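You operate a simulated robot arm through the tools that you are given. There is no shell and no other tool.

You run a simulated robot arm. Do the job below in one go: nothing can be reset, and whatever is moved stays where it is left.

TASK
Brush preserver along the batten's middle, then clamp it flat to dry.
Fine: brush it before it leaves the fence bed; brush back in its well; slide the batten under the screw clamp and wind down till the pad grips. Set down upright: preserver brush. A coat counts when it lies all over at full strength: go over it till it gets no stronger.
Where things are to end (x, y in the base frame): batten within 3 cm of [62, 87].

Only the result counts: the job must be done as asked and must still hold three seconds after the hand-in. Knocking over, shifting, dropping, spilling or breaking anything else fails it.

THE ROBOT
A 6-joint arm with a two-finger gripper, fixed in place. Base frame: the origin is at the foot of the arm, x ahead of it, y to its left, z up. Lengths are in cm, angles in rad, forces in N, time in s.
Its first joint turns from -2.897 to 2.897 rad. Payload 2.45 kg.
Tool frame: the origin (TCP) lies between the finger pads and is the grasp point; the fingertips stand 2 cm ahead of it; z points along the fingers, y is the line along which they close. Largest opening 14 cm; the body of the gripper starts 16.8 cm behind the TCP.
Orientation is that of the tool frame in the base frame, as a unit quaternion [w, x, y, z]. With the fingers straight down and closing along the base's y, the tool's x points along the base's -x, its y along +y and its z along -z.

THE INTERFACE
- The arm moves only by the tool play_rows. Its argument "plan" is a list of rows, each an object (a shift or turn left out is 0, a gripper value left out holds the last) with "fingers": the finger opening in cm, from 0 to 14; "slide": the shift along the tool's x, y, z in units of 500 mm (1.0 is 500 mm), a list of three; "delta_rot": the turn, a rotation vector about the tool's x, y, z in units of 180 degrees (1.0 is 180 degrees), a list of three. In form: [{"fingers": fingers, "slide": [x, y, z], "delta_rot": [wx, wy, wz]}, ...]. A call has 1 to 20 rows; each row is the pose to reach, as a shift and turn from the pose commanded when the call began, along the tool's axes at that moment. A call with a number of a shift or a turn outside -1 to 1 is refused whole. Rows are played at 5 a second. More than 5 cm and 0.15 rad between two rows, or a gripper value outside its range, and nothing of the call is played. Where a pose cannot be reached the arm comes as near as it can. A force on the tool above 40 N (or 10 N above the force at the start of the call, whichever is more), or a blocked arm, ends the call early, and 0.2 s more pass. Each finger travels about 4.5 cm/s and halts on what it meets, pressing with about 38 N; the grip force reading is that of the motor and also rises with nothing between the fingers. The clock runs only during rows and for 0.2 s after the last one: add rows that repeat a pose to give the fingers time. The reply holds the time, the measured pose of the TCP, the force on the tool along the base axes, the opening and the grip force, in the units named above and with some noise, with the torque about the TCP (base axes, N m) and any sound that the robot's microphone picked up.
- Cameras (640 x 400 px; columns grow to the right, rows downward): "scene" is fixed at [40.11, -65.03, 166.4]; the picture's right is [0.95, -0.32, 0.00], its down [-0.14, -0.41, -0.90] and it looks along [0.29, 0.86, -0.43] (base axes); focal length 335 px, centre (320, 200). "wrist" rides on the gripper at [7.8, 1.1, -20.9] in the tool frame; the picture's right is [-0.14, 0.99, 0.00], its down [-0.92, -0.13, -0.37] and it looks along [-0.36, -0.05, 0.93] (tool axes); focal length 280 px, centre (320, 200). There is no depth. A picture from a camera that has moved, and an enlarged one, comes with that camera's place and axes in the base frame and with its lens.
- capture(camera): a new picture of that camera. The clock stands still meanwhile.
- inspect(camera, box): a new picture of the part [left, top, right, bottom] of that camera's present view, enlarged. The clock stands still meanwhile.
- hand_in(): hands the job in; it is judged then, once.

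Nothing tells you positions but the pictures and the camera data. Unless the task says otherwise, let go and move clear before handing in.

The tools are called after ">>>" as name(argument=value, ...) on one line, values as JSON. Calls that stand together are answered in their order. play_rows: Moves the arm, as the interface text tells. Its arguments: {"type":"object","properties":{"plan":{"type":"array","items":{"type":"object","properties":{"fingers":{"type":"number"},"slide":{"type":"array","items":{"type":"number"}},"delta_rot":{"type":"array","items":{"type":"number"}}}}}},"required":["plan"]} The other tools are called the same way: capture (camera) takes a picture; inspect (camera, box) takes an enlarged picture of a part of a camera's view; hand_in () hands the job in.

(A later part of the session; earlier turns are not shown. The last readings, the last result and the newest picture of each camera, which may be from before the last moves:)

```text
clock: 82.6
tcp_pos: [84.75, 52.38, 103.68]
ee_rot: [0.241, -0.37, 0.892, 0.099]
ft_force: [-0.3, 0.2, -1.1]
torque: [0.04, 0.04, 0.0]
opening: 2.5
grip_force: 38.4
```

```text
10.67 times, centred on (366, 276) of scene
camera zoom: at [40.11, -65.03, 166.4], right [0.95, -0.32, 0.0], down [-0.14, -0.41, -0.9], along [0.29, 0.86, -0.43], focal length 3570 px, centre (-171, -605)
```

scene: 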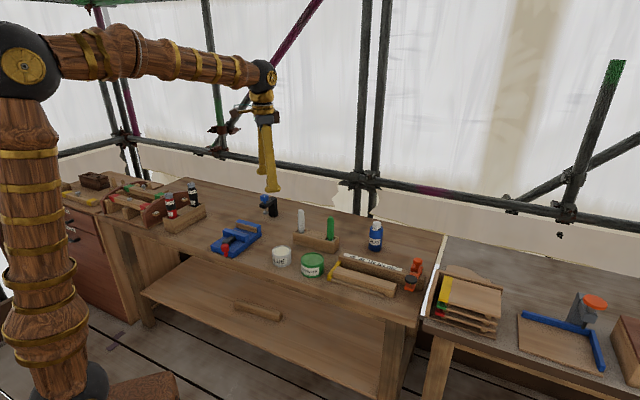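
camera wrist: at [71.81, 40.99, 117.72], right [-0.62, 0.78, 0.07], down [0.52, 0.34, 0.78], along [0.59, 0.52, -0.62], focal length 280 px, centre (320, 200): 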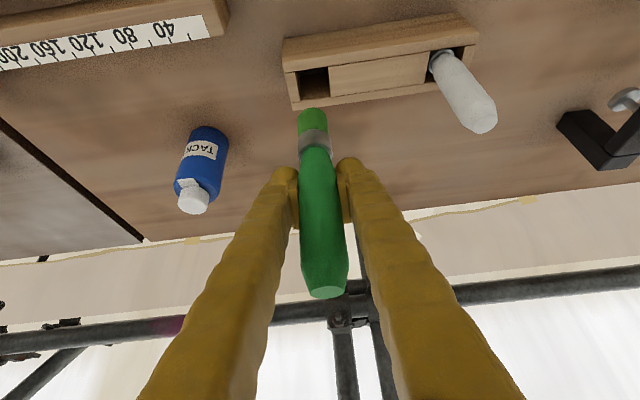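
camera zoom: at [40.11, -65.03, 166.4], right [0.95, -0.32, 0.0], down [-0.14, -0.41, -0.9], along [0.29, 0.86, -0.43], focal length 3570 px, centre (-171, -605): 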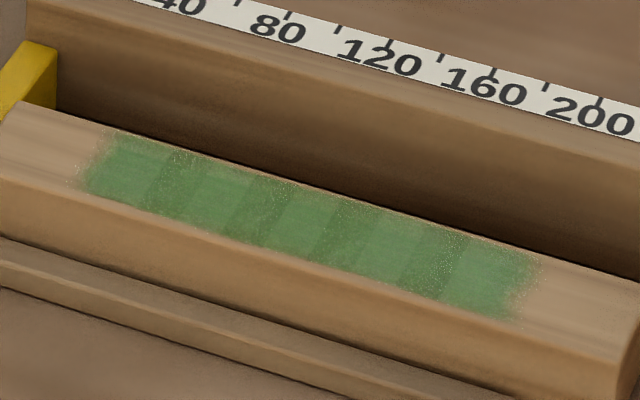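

The coat is identical to before the re-dip, so it's at full strength. The brush may be slightly tilted in the grip; I measure its axis before lowering it into the well.

>>> inspect(camera="scene", box=[305, 165, 375, 245])

>>> inspect(camera="wrist", box=[260, 50, 380, 130])

>>> inspect(camera="wrist", box=[260, 90, 400, 310])

```text
5.00 times, centred on (340, 205) of scene
camera zoom: at [40.11, -65.03, 166.4], right [0.95, -0.32, 0.0], down [-0.14, -0.41, -0.9], along [0.29, 0.86, -0.43], focal length 1673 px, centre (220, 175)
```

zoom: 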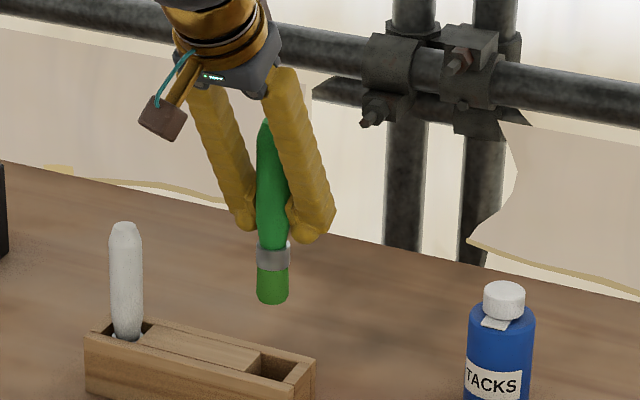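

```text
5.00 times, centred on (320, 90) of wrist
camera zoom: at [71.81, 40.99, 117.72], right [-0.62, 0.78, 0.07], down [0.52, 0.34, 0.78], along [0.59, 0.52, -0.62], focal length 1402 px, centre (320, 750)
```

zoom: 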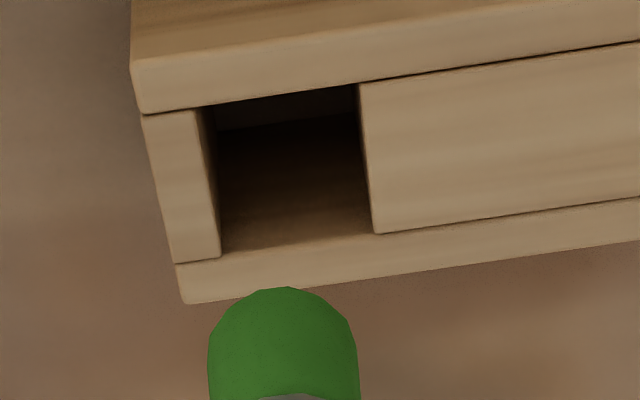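

```text
1.82 times, centred on (330, 200) of wrist
camera zoom: at [71.81, 40.99, 117.72], right [-0.62, 0.78, 0.07], down [0.52, 0.34, 0.78], along [0.59, 0.52, -0.62], focal length 510 px, centre (302, 200)
```

zoom: 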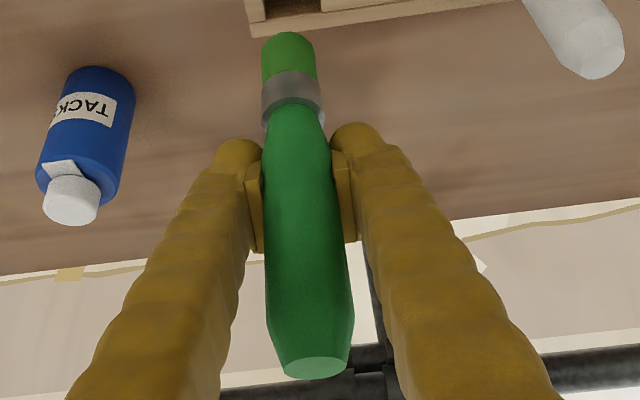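

The tip seems to be about 0.9 cm inboard of the hole. I shift and lower to about 1 cm above the block to compare tip and hole directly.

>>> play_rows(plan=[{"slide": [-0.0147, 0.0057, 0.0085]}, {"slide": [0.0053, 0.0057, 0.0431]}, {"slide": [0.0253, 0.0057, 0.0778]}, {"slide": [0.0403, 0.0057, 0.1038]}, {"slide": [0.0503, 0.0057, 0.1211]}, {"slide": [0.0503, 0.0057, 0.1211]}])

>>> inspect(camera="wrist", box=[250, 60, 390, 150])

>>> inspect(camera="scene", box=[315, 200, 365, 250])

```text
clock: 84.0
tcp_pos: [85.26, 53.26, 97.15]
ee_rot: [0.241, -0.371, 0.892, 0.099]
ft_force: [-0.2, -0.9, -1.9]
torque: [0.01, 0.0, -0.01]
opening: 2.46
grip_force: 37.9
```

```text
4.44 times, centred on (320, 105) of wrist
camera zoom: at [72.21, 41.87, 111.22], right [-0.62, 0.78, 0.07], down [0.52, 0.34, 0.78], along [0.59, 0.52, -0.62], focal length 1246 px, centre (320, 622)
```

zoom: 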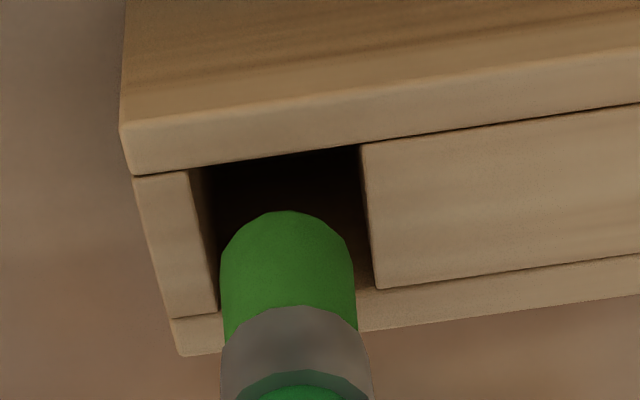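

```text
8.00 times, centred on (340, 225) of scene
camera zoom: at [40.11, -65.03, 166.4], right [0.95, -0.32, 0.0], down [-0.14, -0.41, -0.9], along [0.29, 0.86, -0.43], focal length 2677 px, centre (160, 0)
```

zoom: 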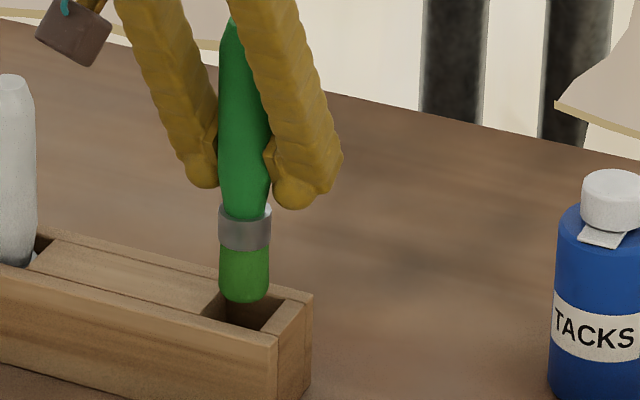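

Tip and hole line up in both views. I lower 2.5 cm into the well and check the force.

>>> play_rows(plan=[{"slide": [0.005, 0, 0.0087]}, {"slide": [0.01, 0, 0.0173]}, {"slide": [0.015, 0, 0.026]}, {"slide": [0.02, 0, 0.0346]}, {"slide": [0.025, 0, 0.0433]}, {"slide": [0.025, 0, 0.0433]}])

>>> inspect(camera="wrist", box=[250, 60, 390, 150])

>>> inspect(camera="scene", box=[315, 200, 365, 250])

```text
clock: 85.4
tcp_pos: [85.1, 53.35, 94.59]
ee_rot: [0.242, -0.37, 0.892, 0.099]
ft_force: [-0.2, -0.3, -0.6]
torque: [0.0, -0.01, 0.02]
opening: 2.47
grip_force: 37.9
```

```text
4.44 times, centred on (320, 105) of wrist
camera zoom: at [72.17, 41.95, 108.8], right [-0.62, 0.78, 0.07], down [0.52, 0.34, 0.78], along [0.59, 0.52, -0.62], focal length 1246 px, centre (320, 622)
```

zoom: 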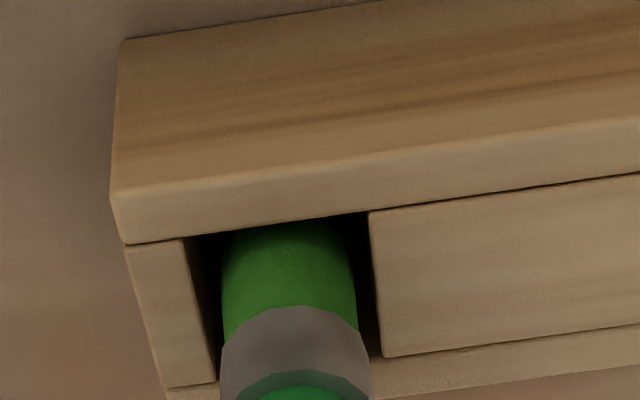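

```text
8.00 times, centred on (340, 225) of scene
camera zoom: at [40.11, -65.03, 166.4], right [0.95, -0.32, 0.0], down [-0.14, -0.41, -0.9], along [0.29, 0.86, -0.43], focal length 2677 px, centre (160, 0)
```

zoom: 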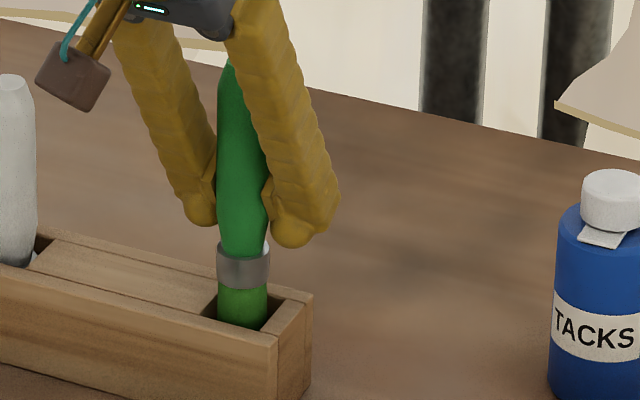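

The bristles are inside the well with no force. I keep lowering.

>>> play_rows(plan=[{"slide": [0.005, 0, 0.0087]}, {"slide": [0.01, 0, 0.0173]}, {"slide": [0.015, 0, 0.026]}, {"slide": [0.02, 0, 0.0346]}, {"slide": [0.025, 0, 0.0433]}, {"slide": [0.025, 0, 0.0433]}])

>>> inspect(camera="wrist", box=[250, 60, 390, 150])

>>> inspect(camera="scene", box=[315, 200, 365, 250])

```text
clock: 86.8
tcp_pos: [84.94, 53.3, 92.26]
ee_rot: [0.242, -0.37, 0.892, 0.099]
ft_force: [0.5, 0.0, -1.0]
torque: [-0.07, 0.03, 0.02]
opening: 2.48
grip_force: 37.9
```

```text
4.44 times, centred on (320, 105) of wrist
camera zoom: at [72.09, 41.85, 106.32], right [-0.62, 0.78, 0.07], down [0.52, 0.34, 0.78], along [0.59, 0.52, -0.62], focal length 1246 px, centre (320, 622)
```

zoom: 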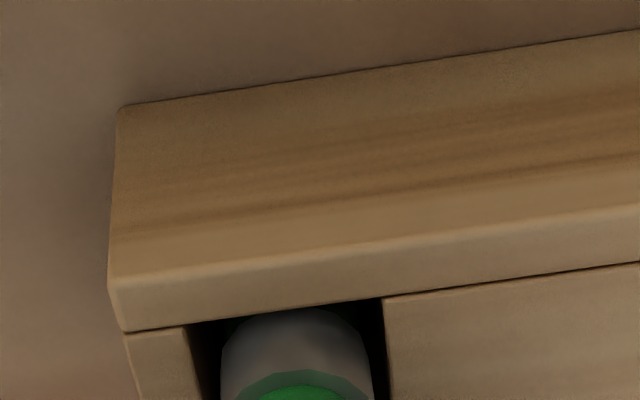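

```text
8.00 times, centred on (340, 225) of scene
camera zoom: at [40.11, -65.03, 166.4], right [0.95, -0.32, 0.0], down [-0.14, -0.41, -0.9], along [0.29, 0.86, -0.43], focal length 2677 px, centre (160, 0)
```

zoom: 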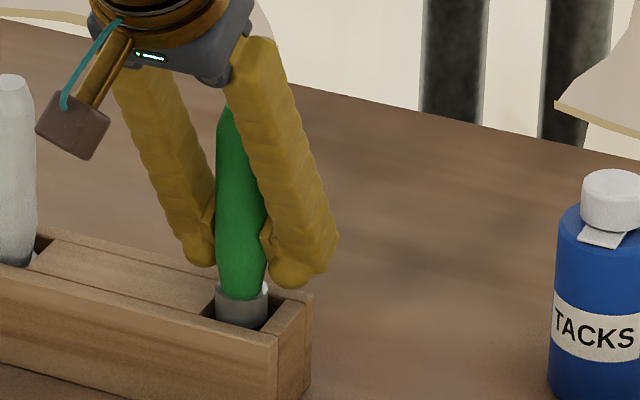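

The ferrule is entering the hole, and the fingers still have about 2.5 cm of clearance above the block. I lower the last bit in small steps.

>>> play_rows(plan=[{"slide": [0.003, 0, 0.0052]}, {"slide": [0.006, 0, 0.0104]}, {"slide": [0.009, 0, 0.0156]}, {"slide": [0.012, 0, 0.0208]}, {"slide": [0.012, 0, 0.0208]}])

>>> inspect(camera="scene", box=[315, 200, 365, 250])

>>> capture(camera="wrist")

```text
clock: 88.0
tcp_pos: [85.03, 53.31, 91.06]
ee_rot: [0.241, -0.371, 0.891, 0.1]
ft_force: [0.0, -0.7, 0.1]
torque: [0.01, -0.02, 0.0]
opening: 2.46
grip_force: 38.1
```

```text
8.00 times, centred on (340, 225) of scene
camera zoom: at [40.11, -65.03, 166.4], right [0.95, -0.32, 0.0], down [-0.14, -0.41, -0.9], along [0.29, 0.86, -0.43], focal length 2677 px, centre (160, 0)
```

zoom: 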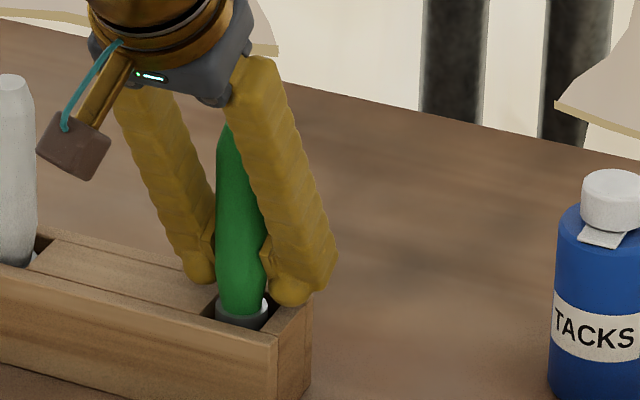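

```text
taken
camera wrist: at [72.1, 41.86, 105.2], right [-0.62, 0.78, 0.07], down [0.52, 0.34, 0.78], along [0.59, 0.52, -0.62], focal length 280 px, centre (320, 200)
```

wrist: 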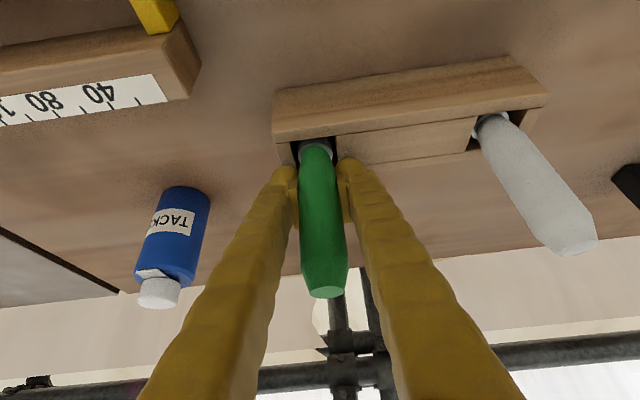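

>>> play_rows(plan=[{"slide": [0.002, 0, 0.0035]}, {"slide": [0.004, 0, 0.0069]}, {"slide": [0.005, 0, 0.0087]}, {"slide": [0.005, 0, 0.0087]}])

>>> inspect(camera="scene", box=[315, 200, 365, 250])

```text
clock: 89.0
tcp_pos: [85.1, 53.41, 90.51]
ee_rot: [0.241, -0.371, 0.892, 0.1]
ft_force: [-0.5, 0.0, -1.7]
torque: [0.02, -0.05, 0.0]
opening: 2.47
grip_force: 37.7
```

```text
8.00 times, centred on (340, 225) of scene
camera zoom: at [40.11, -65.03, 166.4], right [0.95, -0.32, 0.0], down [-0.14, -0.41, -0.9], along [0.29, 0.86, -0.43], focal length 2677 px, centre (160, 0)
```

zoom: 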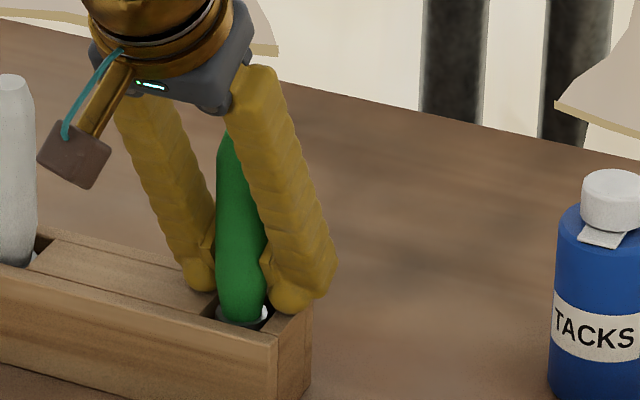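

>>> play_rows(plan=[{"slide": [0.0015, 0, 0.0026]}, {"slide": [0.003, 0, 0.0052]}, {"slide": [0.003, 0, 0.0052]}])

```text
clock: 89.8
tcp_pos: [85.14, 53.33, 90.42]
ee_rot: [0.242, -0.37, 0.891, 0.099]
ft_force: [-2.0, -2.5, 11.2]
torque: [-0.09, 0.14, 0.02]
opening: 2.46
grip_force: 38.1
```

The brush has touched bottom (11 N). I ease off, open the fingers, and check that it stands by itself.

>>> play_rows(plan=[{"slide": [-0.0006, 0, -0.001]}, {"slide": [-0.0006, 0, -0.001], "fingers": 3.2}, {"slide": [-0.0006, 0, -0.001], "fingers": 4}, {"slide": [-0.0006, 0, -0.001], "fingers": 6}, {"slide": [-0.0006, 0, -0.001], "fingers": 6}])

>>> inspect(camera="scene", box=[315, 200, 365, 250])

>>> capture(camera="wrist")

```text
clock: 91.0
tcp_pos: [85.12, 53.44, 90.23]
ee_rot: [0.242, -0.37, 0.892, 0.1]
ft_force: [8.6, -9.8, 16.3]
torque: [0.1, 0.23, 0.13]
opening: 5.09
grip_force: 0.0
```

```text
8.00 times, centred on (340, 225) of scene
camera zoom: at [40.11, -65.03, 166.4], right [0.95, -0.32, 0.0], down [-0.14, -0.41, -0.9], along [0.29, 0.86, -0.43], focal length 2677 px, centre (160, 0)
```

zoom: 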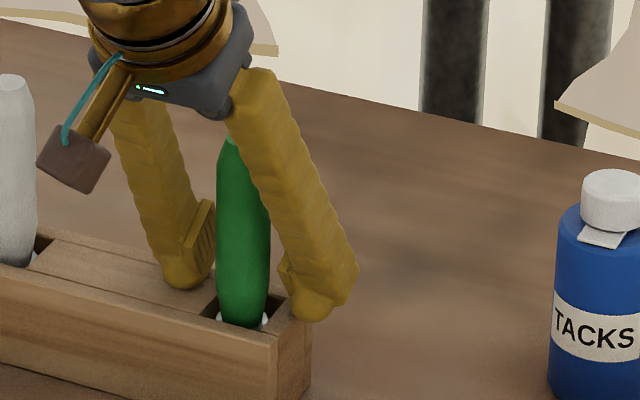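

```text
taken
camera wrist: at [72.12, 41.93, 104.45], right [-0.62, 0.78, 0.07], down [0.52, 0.34, 0.78], along [0.59, 0.52, -0.62], focal length 280 px, centre (320, 200)
```

wrist: 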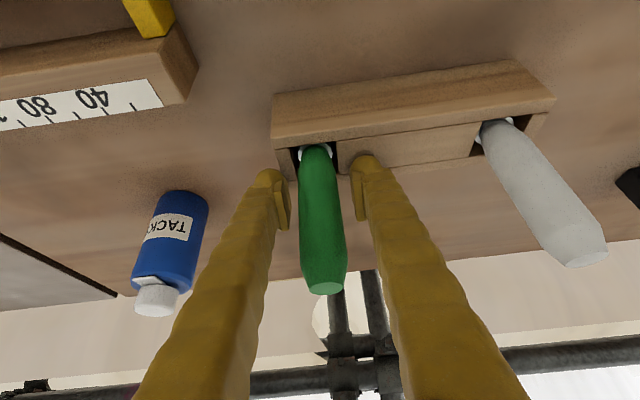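

The fingertips are brushing the block top (16 N up), so I raise straight up a little before opening any further.

>>> play_rows(plan=[{"slide": [-0.005, 0, -0.0087], "fingers": 5}, {"slide": [-0.01, 0, -0.0173], "fingers": 5}, {"slide": [-0.015, 0, -0.026], "fingers": 5}, {"slide": [-0.015, 0, -0.026], "fingers": 6}, {"slide": [-0.015, 0, -0.026], "fingers": 6}])

>>> inspect(camera="scene", box=[300, 195, 370, 255])

>>> capture(camera="wrist")

```text
clock: 92.2
tcp_pos: [84.96, 53.17, 91.72]
ee_rot: [0.241, -0.37, 0.892, 0.099]
ft_force: [-0.3, 0.2, 0.5]
torque: [0.0, -0.01, -0.02]
opening: 6.01
grip_force: 0.1
```

```text
6.67 times, centred on (335, 225) of scene
camera zoom: at [40.11, -65.03, 166.4], right [0.95, -0.32, 0.0], down [-0.14, -0.41, -0.9], along [0.29, 0.86, -0.43], focal length 2231 px, centre (220, 33)
```

zoom: 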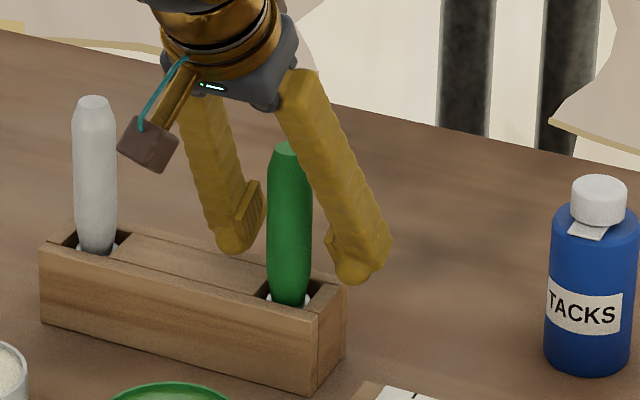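

```text
taken
camera wrist: at [72.11, 41.82, 105.9], right [-0.62, 0.78, 0.07], down [0.52, 0.34, 0.78], along [0.59, 0.52, -0.62], focal length 280 px, centre (320, 200)
```

wrist: 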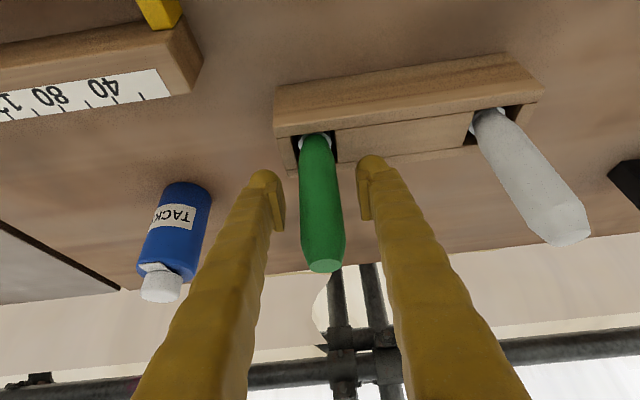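

The green brush stands upright in its well. I back away along the tool axis, then move to look at the clamp and vise from this tilted view.

>>> play_rows(plan=[{"slide": [0, 0, -0.07]}, {"slide": [0, 0, -0.14]}, {"slide": [0, 0, -0.21]}, {"slide": [-0.01, 0, -0.28]}, {"slide": [0.012, 0.077, -0.305]}, {"slide": [0.03, 0.154, -0.335]}, {"slide": [0.05, 0.23, -0.365]}, {"slide": [0.07, 0.307, -0.395]}, {"slide": [0.09, 0.384, -0.425]}, {"slide": [0.11, 0.46, -0.455]}, {"slide": [0.13, 0.537, -0.485]}, {"slide": [0.15, 0.614, -0.515]}, {"slide": [0.17, 0.69, -0.54]}, {"slide": [0.19, 0.767, -0.565]}, {"slide": [0.21, 0.844, -0.589]}, {"slide": [0.21, 0.844, -0.589]}])

>>> capture(camera="wrist")

>>> capture(camera="scene")

```text
clock: 95.4
tcp_pos: [50.76, 58.4, 109.78]
ee_rot: [0.238, -0.29, 0.924, 0.069]
ft_force: [-0.8, 0.3, -0.5]
torque: [-0.06, -0.08, -0.03]
opening: 6.03
grip_force: 0.0
stopped in row 16: the arm was blocked; the commanded pose is now the measured one
```

```text
taken
camera wrist: at [36.15, 49.95, 124.32], right [-0.46, 0.88, 0.05], down [0.59, 0.26, 0.77], along [0.66, 0.39, -0.64], focal length 280 px, centre (320, 200)
```

wrist: 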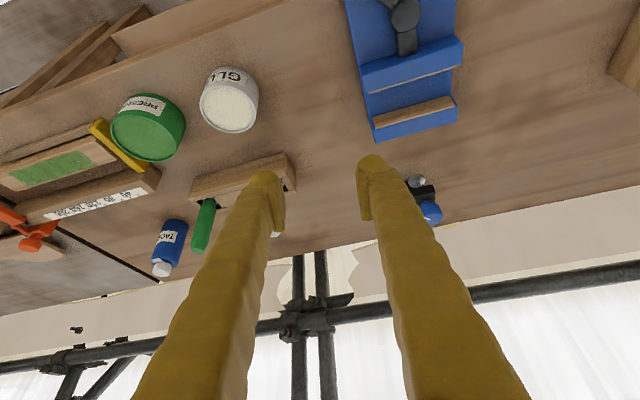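

```text
taken
```

scene: 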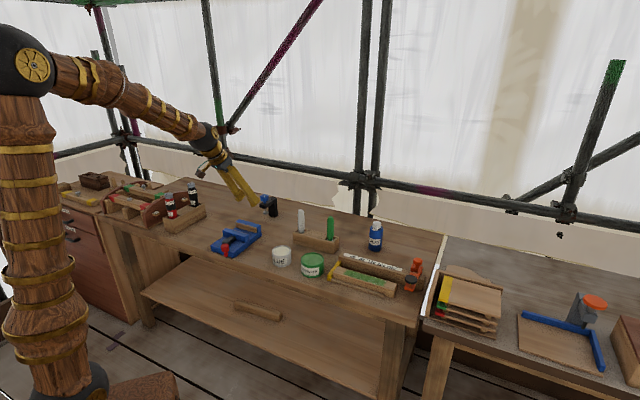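

The brush block stands as before with the green brush upright; the arm stopped near a wrist limit in this tilted pose. I turn the tool back to vertical and move closer to the clamp for measuring.

>>> play_rows(plan=[{"slide": [0.0, 0, -0.02], "delta_rot": [0, 0.04, 0]}, {"slide": [0.0, 0, -0.04], "delta_rot": [0, 0.08, 0]}, {"slide": [0.0, 0, -0.06], "delta_rot": [0, 0.12, 0]}, {"slide": [0.0, 0, -0.06], "delta_rot": [0, 0.16, 0]}, {"slide": [0.0, 0, -0.06], "delta_rot": [0, 0.16, 0]}])

>>> capture(camera="wrist")

```text
clock: 96.6
tcp_pos: [48.79, 57.9, 112.71]
ee_rot: [0.002, -0.302, 0.953, -0.004]
ft_force: [-0.8, -0.2, 0.8]
torque: [-0.01, -0.05, 0.01]
opening: 6.01
grip_force: 0.1
```

```text
taken
camera wrist: at [41.74, 54.55, 133.62], right [-0.46, 0.89, -0.01], down [0.82, 0.43, 0.37], along [0.33, 0.16, -0.93], focal length 280 px, centre (320, 200)
```

wrist: 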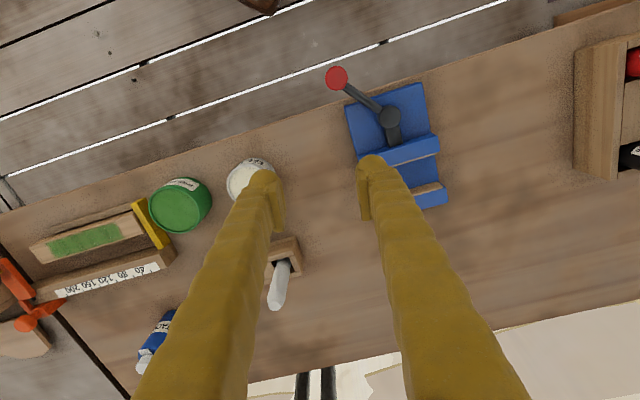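

>>> play_rows(plan=[{"slide": [-0.043, 0.039, 0.02], "fingers": 14}, {"slide": [-0.086, 0.077, 0.05]}, {"slide": [-0.129, 0.116, 0.08]}, {"slide": [-0.172, 0.155, 0.11]}, {"slide": [-0.2146, 0.1934, 0.134]}, {"slide": [-0.2146, 0.1934, 0.134]}])

>>> capture(camera="wrist")

```text
clock: 98.0
tcp_pos: [52.43, 71.87, 106.06]
ee_rot: [0.003, -0.301, 0.954, -0.004]
ft_force: [0.4, 0.3, -0.1]
torque: [-0.01, -0.01, 0.04]
opening: 13.98
grip_force: 0.0
```

```text
taken
camera wrist: at [45.19, 68.47, 126.84], right [-0.46, 0.89, -0.01], down [0.82, 0.43, 0.37], along [0.34, 0.16, -0.93], focal length 280 px, centre (320, 200)
```

wrist: 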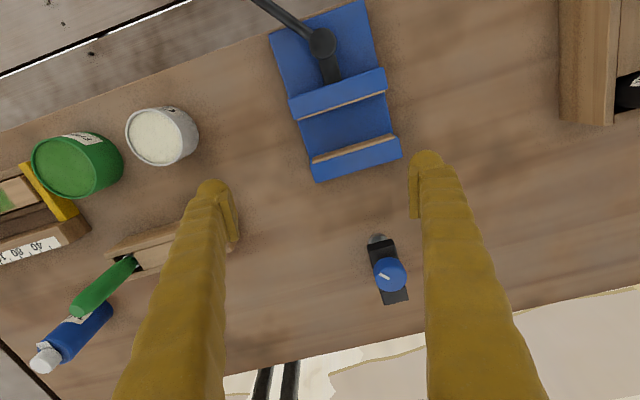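

>>> inspect(camera="wrist", box=[330, 200, 450, 320])

>>> inspect(camera="wrist", box=[240, 60, 440, 200])

>>> inspect(camera="scene", box=[200, 185, 300, 265])

>>> inspect(camera="wrist", box=[100, 100, 240, 340])

```text
3.33 times, centred on (390, 260) of wrist
camera zoom: at [45.19, 68.47, 126.84], right [-0.46, 0.89, -0.01], down [0.82, 0.43, 0.37], along [0.34, 0.16, -0.93], focal length 935 px, centre (87, 0)
```

zoom: 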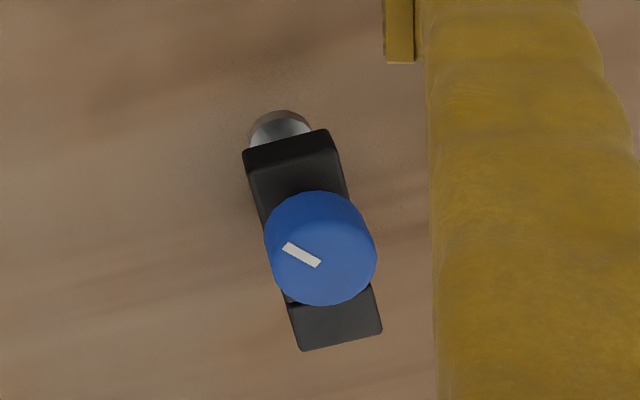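

```text
2.86 times, centred on (340, 130) of wrist
camera zoom: at [45.19, 68.47, 126.84], right [-0.46, 0.89, -0.01], down [0.82, 0.43, 0.37], along [0.34, 0.16, -0.93], focal length 801 px, centre (263, 400)
```

zoom: 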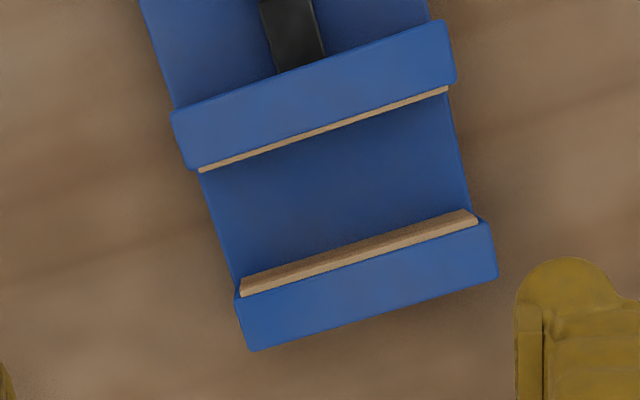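

```text
5.00 times, centred on (250, 225) of scene
camera zoom: at [40.11, -65.03, 166.4], right [0.95, -0.32, 0.0], down [-0.14, -0.41, -0.9], along [0.29, 0.86, -0.43], focal length 1673 px, centre (670, 75)
```

zoom: 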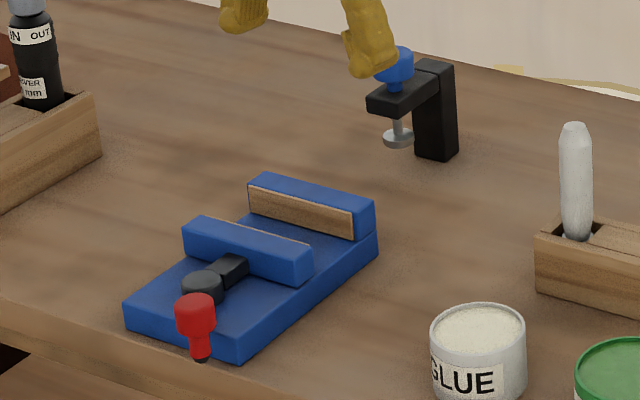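

```text
1.67 times, centred on (170, 220) of wrist
camera zoom: at [45.19, 68.47, 126.84], right [-0.46, 0.89, -0.01], down [0.82, 0.43, 0.37], along [0.34, 0.16, -0.93], focal length 467 px, centre (570, 167)
```

zoom: 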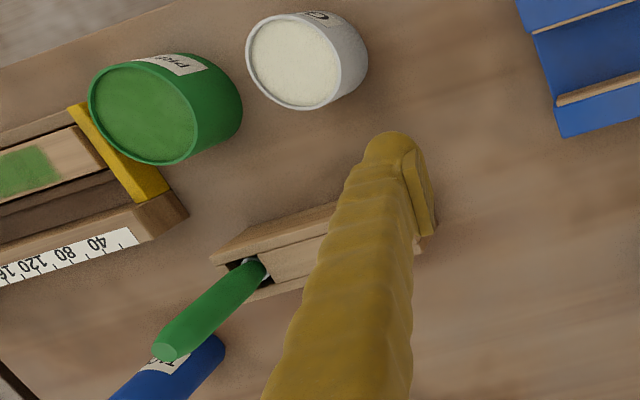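

The pad sits near (62, 87) with the vise's far edge about 13 cm nearer; the clearance under the pad is uncertain and I'll check it later. Now I turn the tool 80° so the fingers close across the batten, on the way back to it.

>>> play_rows(plan=[{"slide": [0.003, -0.0415, -0.01], "delta_rot": [0, 0, 0.0317], "fingers": 9}, {"slide": [0.006, -0.083, -0.02], "delta_rot": [0, 0, 0.0635]}, {"slide": [0.009, -0.1246, -0.02], "delta_rot": [0, 0, 0.0952]}, {"slide": [0.012, -0.166, -0.02], "delta_rot": [0, 0, 0.127]}, {"slide": [0.015, -0.2077, -0.02], "delta_rot": [0, 0, 0.1587]}, {"slide": [0.018, -0.2493, -0.02], "delta_rot": [0, 0, 0.1905]}, {"slide": [0.021, -0.2908, -0.02], "delta_rot": [0, 0, 0.2222]}, {"slide": [0.0235, -0.3323, -0.02], "delta_rot": [0, 0, 0.254]}, {"slide": [0.0264, -0.3739, -0.02], "delta_rot": [0, 0, 0.2857]}, {"slide": [0.0294, -0.4154, -0.02], "delta_rot": [0, 0, 0.3174]}, {"slide": [0.0323, -0.457, -0.02], "delta_rot": [0, 0, 0.3492]}, {"slide": [0.0352, -0.4985, -0.02], "delta_rot": [0, 0, 0.3809]}, {"slide": [0.0382, -0.54, -0.02], "delta_rot": [0, 0, 0.4127]}, {"slide": [0.0411, -0.5816, -0.02], "delta_rot": [0, 0, 0.4444]}, {"slide": [0.0411, -0.5816, -0.02], "delta_rot": [0, 0, 0.4444]}])

```text
clock: 101.2
tcp_pos: [67.15, 47.02, 107.6]
ee_rot: [0.005, 0.382, 0.924, -0.001]
ft_force: [-0.5, -0.6, -0.4]
torque: [0.04, 0.02, -0.02]
opening: 9.01
grip_force: 0.1
```

Orientation is right: fingers now close across the batten. I move above its centre and check the alignment.

>>> play_rows(plan=[{"slide": [-0.0746, -0.001, 0.0], "delta_rot": [0, 0.0032, 0], "fingers": 9}, {"slide": [-0.149, -0.002, 0.0], "delta_rot": [0, 0.0032, 0]}, {"slide": [-0.2238, -0.003, 0.0], "delta_rot": [0, 0.0032, 0]}, {"slide": [-0.2984, -0.004, 0.03], "delta_rot": [0, 0.0032, 0]}, {"slide": [-0.373, -0.005, 0.06], "delta_rot": [0, 0.0032, 0]}, {"slide": [-0.4475, -0.006, 0.09], "delta_rot": [0, 0.0032, 0]}, {"slide": [-0.5221, -0.007, 0.12], "delta_rot": [0, 0.0032, 0]}, {"slide": [-0.5967, -0.008, 0.14], "delta_rot": [0, 0.0032, 0]}, {"slide": [-0.5967, -0.008, 0.14], "delta_rot": [0, 0.0032, 0]}])

>>> capture(camera="wrist")

>>> inspect(camera="scene", box=[310, 200, 450, 310])

```text
clock: 103.2
tcp_pos: [88.25, 25.7, 100.58]
ee_rot: [0.0, 0.382, 0.924, 0.001]
ft_force: [-0.2, 0.8, 0.2]
torque: [-0.04, 0.03, 0.0]
opening: 9.01
grip_force: 0.1
```

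```text
taken
camera wrist: at [83.4, 31.96, 121.42], right [0.8, 0.61, 0.0], down [0.56, -0.74, 0.37], along [0.22, -0.29, -0.93], focal length 280 px, centre (320, 200)
```

wrist: 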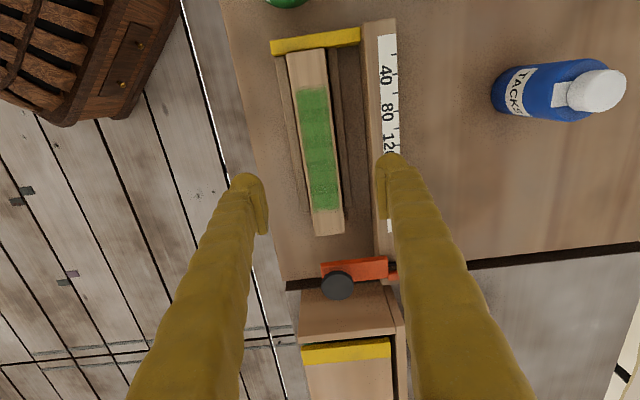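

```text
3.64 times, centred on (380, 255) of scene
camera zoom: at [40.11, -65.03, 166.4], right [0.95, -0.32, 0.0], down [-0.14, -0.41, -0.9], along [0.29, 0.86, -0.43], focal length 1217 px, centre (102, 0)
```

zoom: 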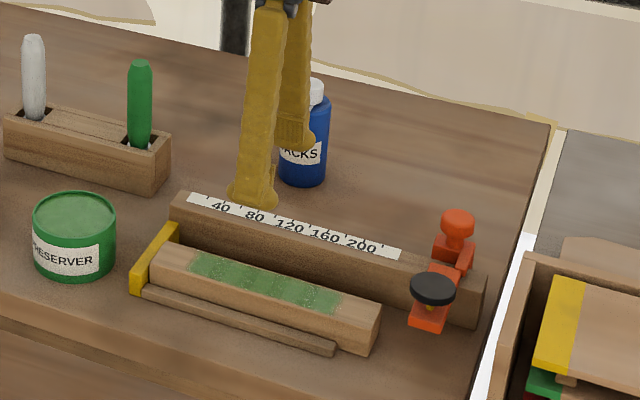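

>>> inspect(camera="wrist", box=[255, 20, 415, 250])

>>> inspect(camera="wrist", box=[260, 110, 400, 210])

```text
1.74 times, centred on (335, 135) of wrist
camera zoom: at [83.4, 31.96, 121.42], right [0.8, 0.61, 0.0], down [0.56, -0.74, 0.37], along [0.22, -0.29, -0.93], focal length 488 px, centre (294, 313)
```

zoom: 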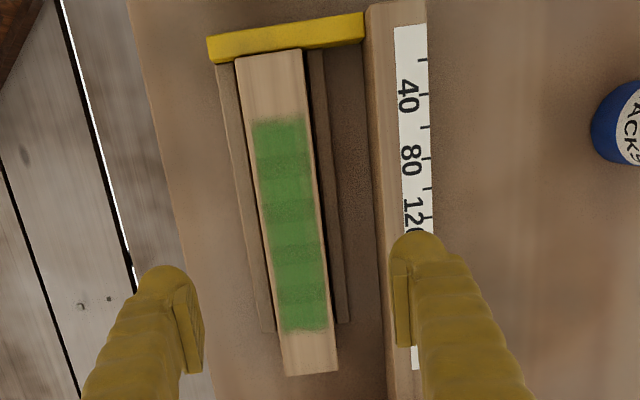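

```text
4.00 times, centred on (330, 160) of wrist
camera zoom: at [83.4, 31.96, 121.42], right [0.8, 0.61, 0.0], down [0.56, -0.74, 0.37], along [0.22, -0.29, -0.93], focal length 1122 px, centre (280, 360)
```

zoom: 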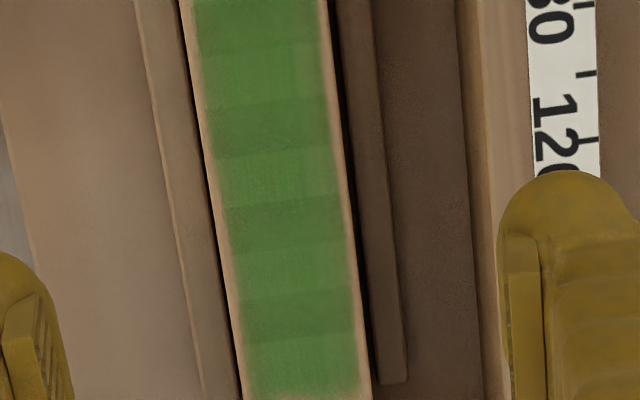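

Both low rails and the fence leave room: with a 7 cm opening the fingers pass over the rails and grip the batten's upper part. I descend to fingertip height about 83.3.

>>> play_rows(plan=[{"slide": [0, 0, 0.06], "fingers": 7}, {"slide": [0, 0, 0.12]}, {"slide": [0, 0, 0.18]}, {"slide": [0, 0, 0.24]}, {"slide": [0, 0, 0.28]}, {"slide": [0, 0, 0.304]}, {"slide": [0, 0, 0.304]}])

>>> capture(camera="wrist")

>>> inspect(camera="scene", box=[330, 230, 430, 310])

```text
clock: 104.8
tcp_pos: [88.06, 25.65, 85.67]
ee_rot: [0.0, 0.383, 0.924, 0.001]
ft_force: [0.2, 0.1, 0.3]
torque: [0.0, 0.02, 0.05]
opening: 7.01
grip_force: 0.0
```

```text
taken
camera wrist: at [83.24, 31.96, 106.53], right [0.8, 0.61, 0.0], down [0.56, -0.74, 0.37], along [0.22, -0.29, -0.93], focal length 280 px, centre (320, 200)
```

wrist: 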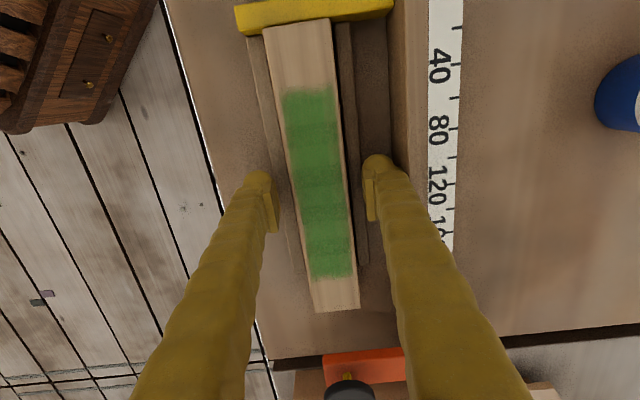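

```text
5.00 times, centred on (380, 270) of scene
camera zoom: at [40.11, -65.03, 166.4], right [0.95, -0.32, 0.0], down [-0.14, -0.41, -0.9], along [0.29, 0.86, -0.43], focal length 1673 px, centre (20, -150)
```

zoom: 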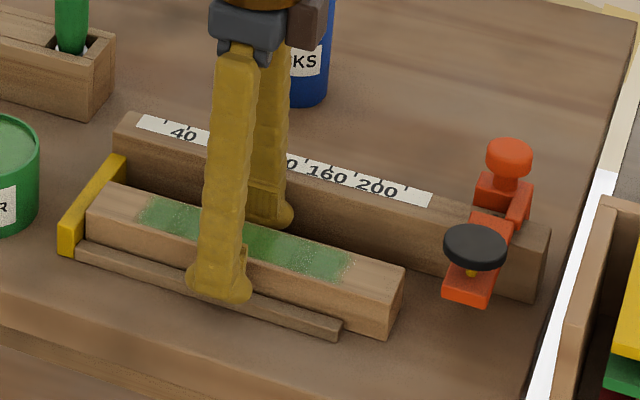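

>>> play_rows(plan=[{"slide": [0, 0, 0.004]}, {"slide": [0, 0, 0.008]}, {"slide": [0, 0, 0.01]}, {"slide": [0, 0, 0.01]}])

>>> inspect(camera="scene", box=[350, 265, 400, 305])

```text
clock: 105.8
tcp_pos: [88.07, 25.67, 85.07]
ee_rot: [0.001, 0.381, 0.924, 0.001]
ft_force: [-0.2, 0.7, -1.0]
torque: [-0.01, -0.03, -0.01]
opening: 6.96
grip_force: 0.0
```

```text
10.00 times, centred on (375, 285) of scene
camera zoom: at [40.11, -65.03, 166.4], right [0.95, -0.32, 0.0], down [-0.14, -0.41, -0.9], along [0.29, 0.86, -0.43], focal length 3346 px, centre (-230, -650)
```

zoom: 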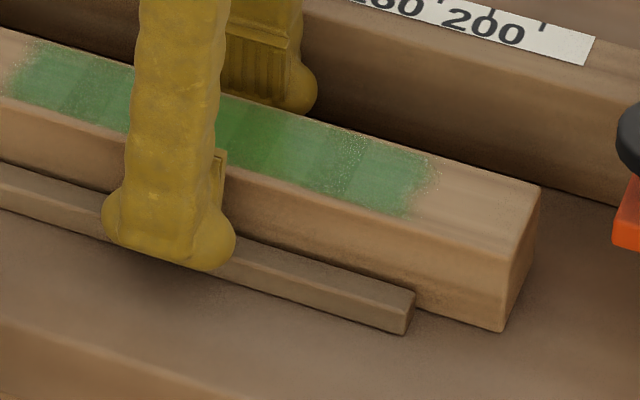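

>>> play_rows(plan=[{"slide": [0, 0, 0], "fingers": 5.5}, {"slide": [0, 0, 0], "fingers": 4.5}, {"slide": [0, 0, 0], "fingers": 3}, {"slide": [0, 0, 0], "fingers": 2}, {"slide": [0, 0, 0], "fingers": 2}, {"slide": [0, 0, 0], "fingers": 2}])

>>> inspect(camera="scene", box=[350, 265, 400, 305])

>>> capture(camera="wrist")

```text
clock: 107.2
tcp_pos: [88.12, 25.67, 85.09]
ee_rot: [0.0, 0.382, 0.924, 0.001]
ft_force: [-3.4, -7.7, 30.0]
torque: [-0.43, 0.37, 0.14]
opening: 4.4
grip_force: 37.7
```

```text
10.00 times, centred on (375, 285) of scene
camera zoom: at [40.11, -65.03, 166.4], right [0.95, -0.32, 0.0], down [-0.14, -0.41, -0.9], along [0.29, 0.86, -0.43], focal length 3346 px, centre (-230, -650)
```

zoom: 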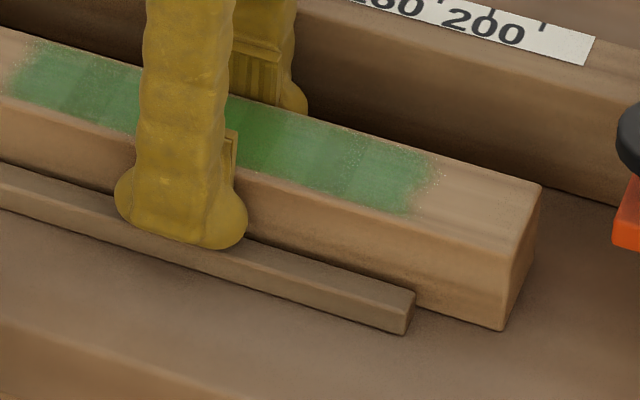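

```text
taken
camera wrist: at [83.33, 32.0, 106.05], right [0.8, 0.61, 0.0], down [0.56, -0.74, 0.37], along [0.23, -0.29, -0.93], focal length 280 px, centre (320, 200)
```

wrist: 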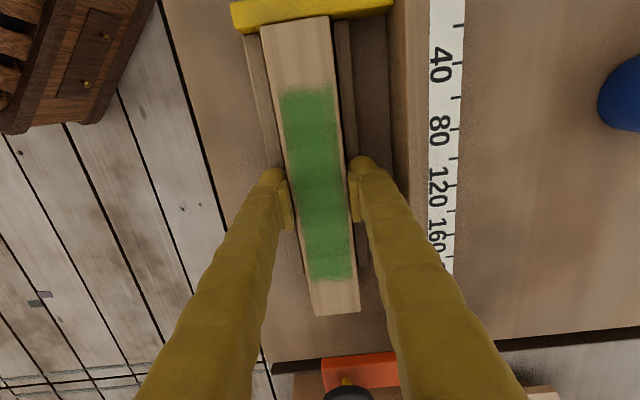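

The batten is gripped at 4.4 cm width. I lift it straight up slowly.

>>> play_rows(plan=[{"slide": [0, 0, -0.01]}, {"slide": [0, 0, -0.03]}, {"slide": [0, 0, -0.07]}, {"slide": [0, 0, -0.12]}, {"slide": [0, 0, -0.18]}, {"slide": [0, 0, -0.24]}, {"slide": [0, 0, -0.3]}, {"slide": [0, 0, -0.3]}])

>>> capture(camera="wrist")

>>> inspect(camera="scene", box=[310, 180, 450, 310])

```text
clock: 109.0
tcp_pos: [88.07, 25.56, 99.89]
ee_rot: [0.0, 0.382, 0.924, 0.0]
ft_force: [0.1, -0.2, -1.5]
torque: [0.0, -0.01, -0.01]
opening: 4.38
grip_force: 37.9
```

```text
taken
camera wrist: at [83.29, 31.76, 120.76], right [0.8, 0.61, 0.0], down [0.56, -0.74, 0.37], along [0.22, -0.29, -0.93], focal length 280 px, centre (320, 200)
```

wrist: 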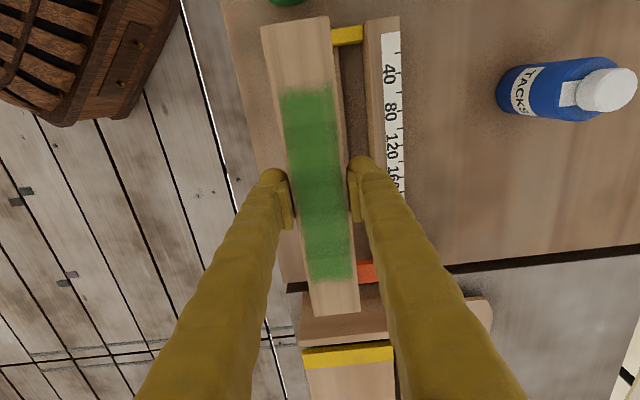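

```text
3.08 times, centred on (380, 245) of scene
camera zoom: at [40.11, -65.03, 166.4], right [0.95, -0.32, 0.0], down [-0.14, -0.41, -0.9], along [0.29, 0.86, -0.43], focal length 1030 px, centre (135, 62)
```

zoom: 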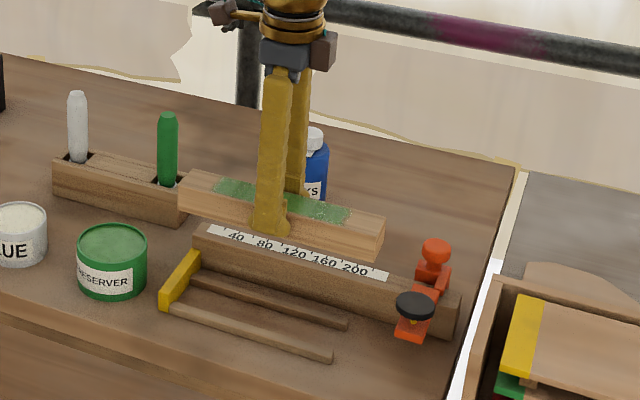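

The batten hangs level and weighs little. I carry it along the bench at constant depth, above the pots, toward the vise side.

>>> play_rows(plan=[{"slide": [0.02, 0, -0.02]}, {"slide": [0.06, 0, -0.03]}, {"slide": [0.12, 0, -0.04]}, {"slide": [0.18, 0, -0.04]}, {"slide": [0.24, 0, -0.04]}, {"slide": [0.3, 0, -0.04]}, {"slide": [0.36, 0, -0.04]}, {"slide": [0.42, 0, -0.04]}, {"slide": [0.48, 0, -0.04]}, {"slide": [0.54, 0, -0.04]}, {"slide": [0.6, 0, -0.04]}, {"slide": [0.66, 0, -0.04]}, {"slide": [0.72, 0, -0.04]}, {"slide": [0.78, 0, -0.04]}, {"slide": [0.84, 0, -0.04]}, {"slide": [0.9, 0, -0.04]}, {"slide": [0.95, 0, -0.04]}, {"slide": [0.98, 0, -0.04]}, {"slide": [0.98, 0, -0.04]}])

>>> capture(camera="wrist")

>>> capture(camera="scene")

```text
clock: 113.0
tcp_pos: [53.25, 60.53, 101.98]
ee_rot: [0.001, 0.383, 0.924, 0.001]
ft_force: [0.8, -0.3, -2.2]
torque: [0.02, 0.03, -0.01]
opening: 4.37
grip_force: 37.8
```

```text
taken
camera wrist: at [48.57, 66.66, 122.88], right [0.8, 0.61, 0.0], down [0.56, -0.74, 0.37], along [0.22, -0.29, -0.93], focal length 280 px, centre (320, 200)
```

wrist: 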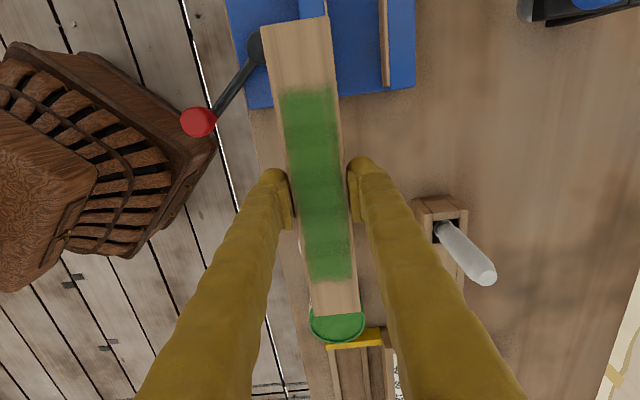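

```text
taken
```

scene: 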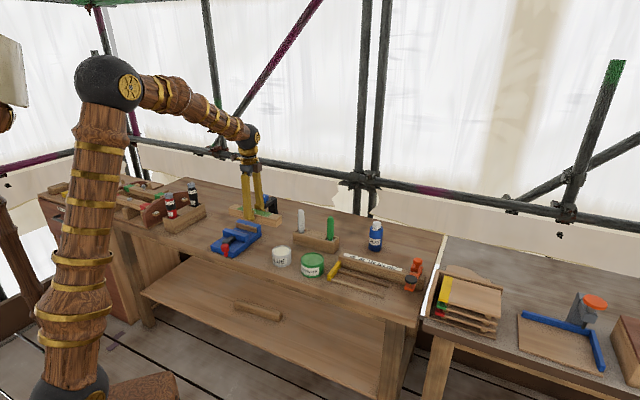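

The batten is over the vise area. I move it outward past the vise's far edge, lowering gradually, and check reach and clearances there.

>>> play_rows(plan=[{"slide": [0.03, 0.05, 0.0]}, {"slide": [0.06, 0.1, 0.01]}, {"slide": [0.08, 0.15, 0.03]}, {"slide": [0.101, 0.2, 0.06]}, {"slide": [0.101, 0.24, 0.09]}, {"slide": [0.101, 0.28, 0.12]}, {"slide": [0.101, 0.305, 0.15]}, {"slide": [0.101, 0.327, 0.18]}, {"slide": [0.101, 0.327, 0.18]}])

>>> capture(camera="wrist")

>>> inspect(camera="scene", box=[200, 170, 350, 280])

```text
clock: 115.0
tcp_pos: [61.28, 75.37, 93.15]
ee_rot: [0.0, 0.382, 0.924, 0.001]
ft_force: [0.4, -0.5, -2.0]
torque: [0.02, -0.01, 0.01]
opening: 4.37
grip_force: 38.5
```

```text
taken
camera wrist: at [56.48, 81.63, 114.08], right [0.8, 0.61, 0.0], down [0.56, -0.74, 0.37], along [0.22, -0.29, -0.93], focal length 280 px, centre (320, 200)
```

wrist: 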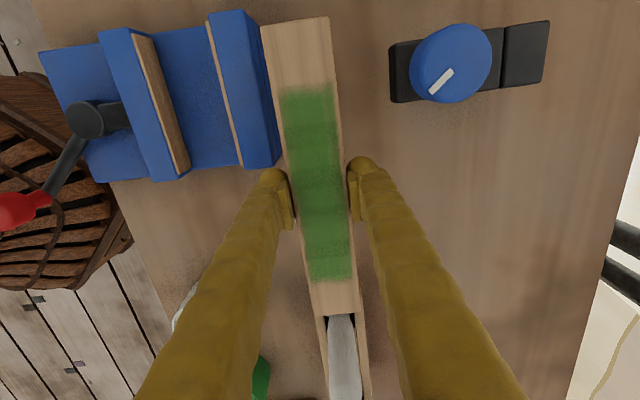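

```text
3.64 times, centred on (275, 225) of scene
camera zoom: at [40.11, -65.03, 166.4], right [0.95, -0.32, 0.0], down [-0.14, -0.41, -0.9], along [0.29, 0.86, -0.43], focal length 1217 px, centre (484, 109)
```

zoom: 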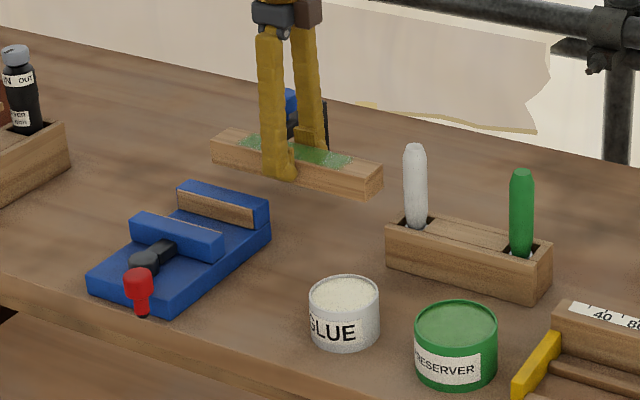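

Reach is fine: batten centre is at about e1 −10, between the vise and the brush block with about 1 cm clear on each side. I lower it straight down to near the table.

>>> play_rows(plan=[{"slide": [0.002, 0, 0.03]}, {"slide": [0.003, 0, 0.06]}, {"slide": [0.003, 0, 0.09]}, {"slide": [0.003, 0, 0.12]}, {"slide": [0.003, 0, 0.142]}, {"slide": [0.003, 0, 0.142]}])

>>> capture(camera="wrist")

>>> inspect(camera="scene", box=[220, 190, 320, 260])

```text
clock: 115.8
tcp_pos: [61.14, 75.51, 89.21]
ee_rot: [0.001, 0.381, 0.925, 0.002]
ft_force: [-6.8, -5.4, 15.1]
torque: [-0.41, 0.71, 0.07]
opening: 4.36
grip_force: 37.6
stopped in row 4: the force on the tool passed its limit at 69 N (the readings are from after the stop); the commanded pose is now the measured one
```

```text
taken
camera wrist: at [56.38, 81.75, 110.03], right [0.8, 0.61, 0.01], down [0.56, -0.74, 0.37], along [0.23, -0.29, -0.93], focal length 280 px, centre (320, 200)
```

wrist: 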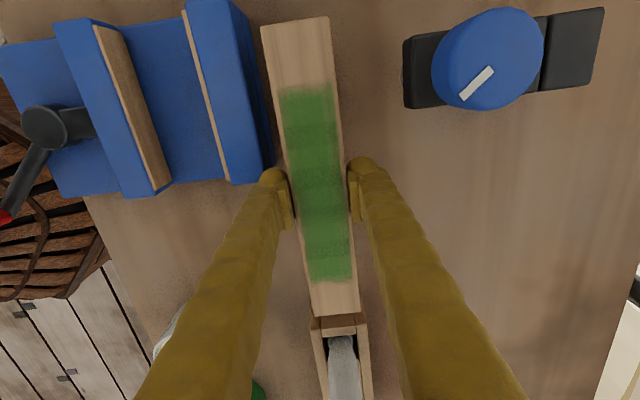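

```text
5.71 times, centred on (270, 225) of scene
camera zoom: at [40.11, -65.03, 166.4], right [0.95, -0.32, 0.0], down [-0.14, -0.41, -0.9], along [0.29, 0.86, -0.43], focal length 1912 px, centre (606, 57)
```

zoom: 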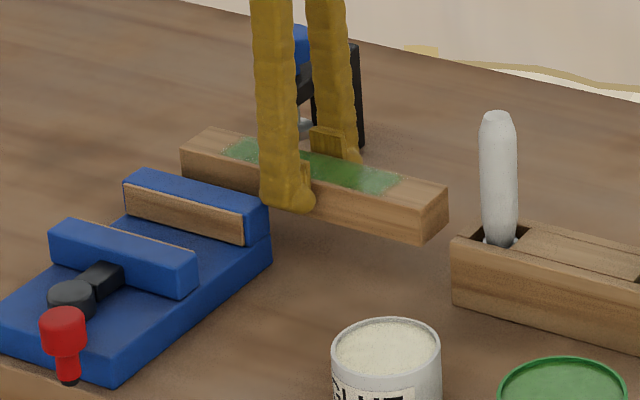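

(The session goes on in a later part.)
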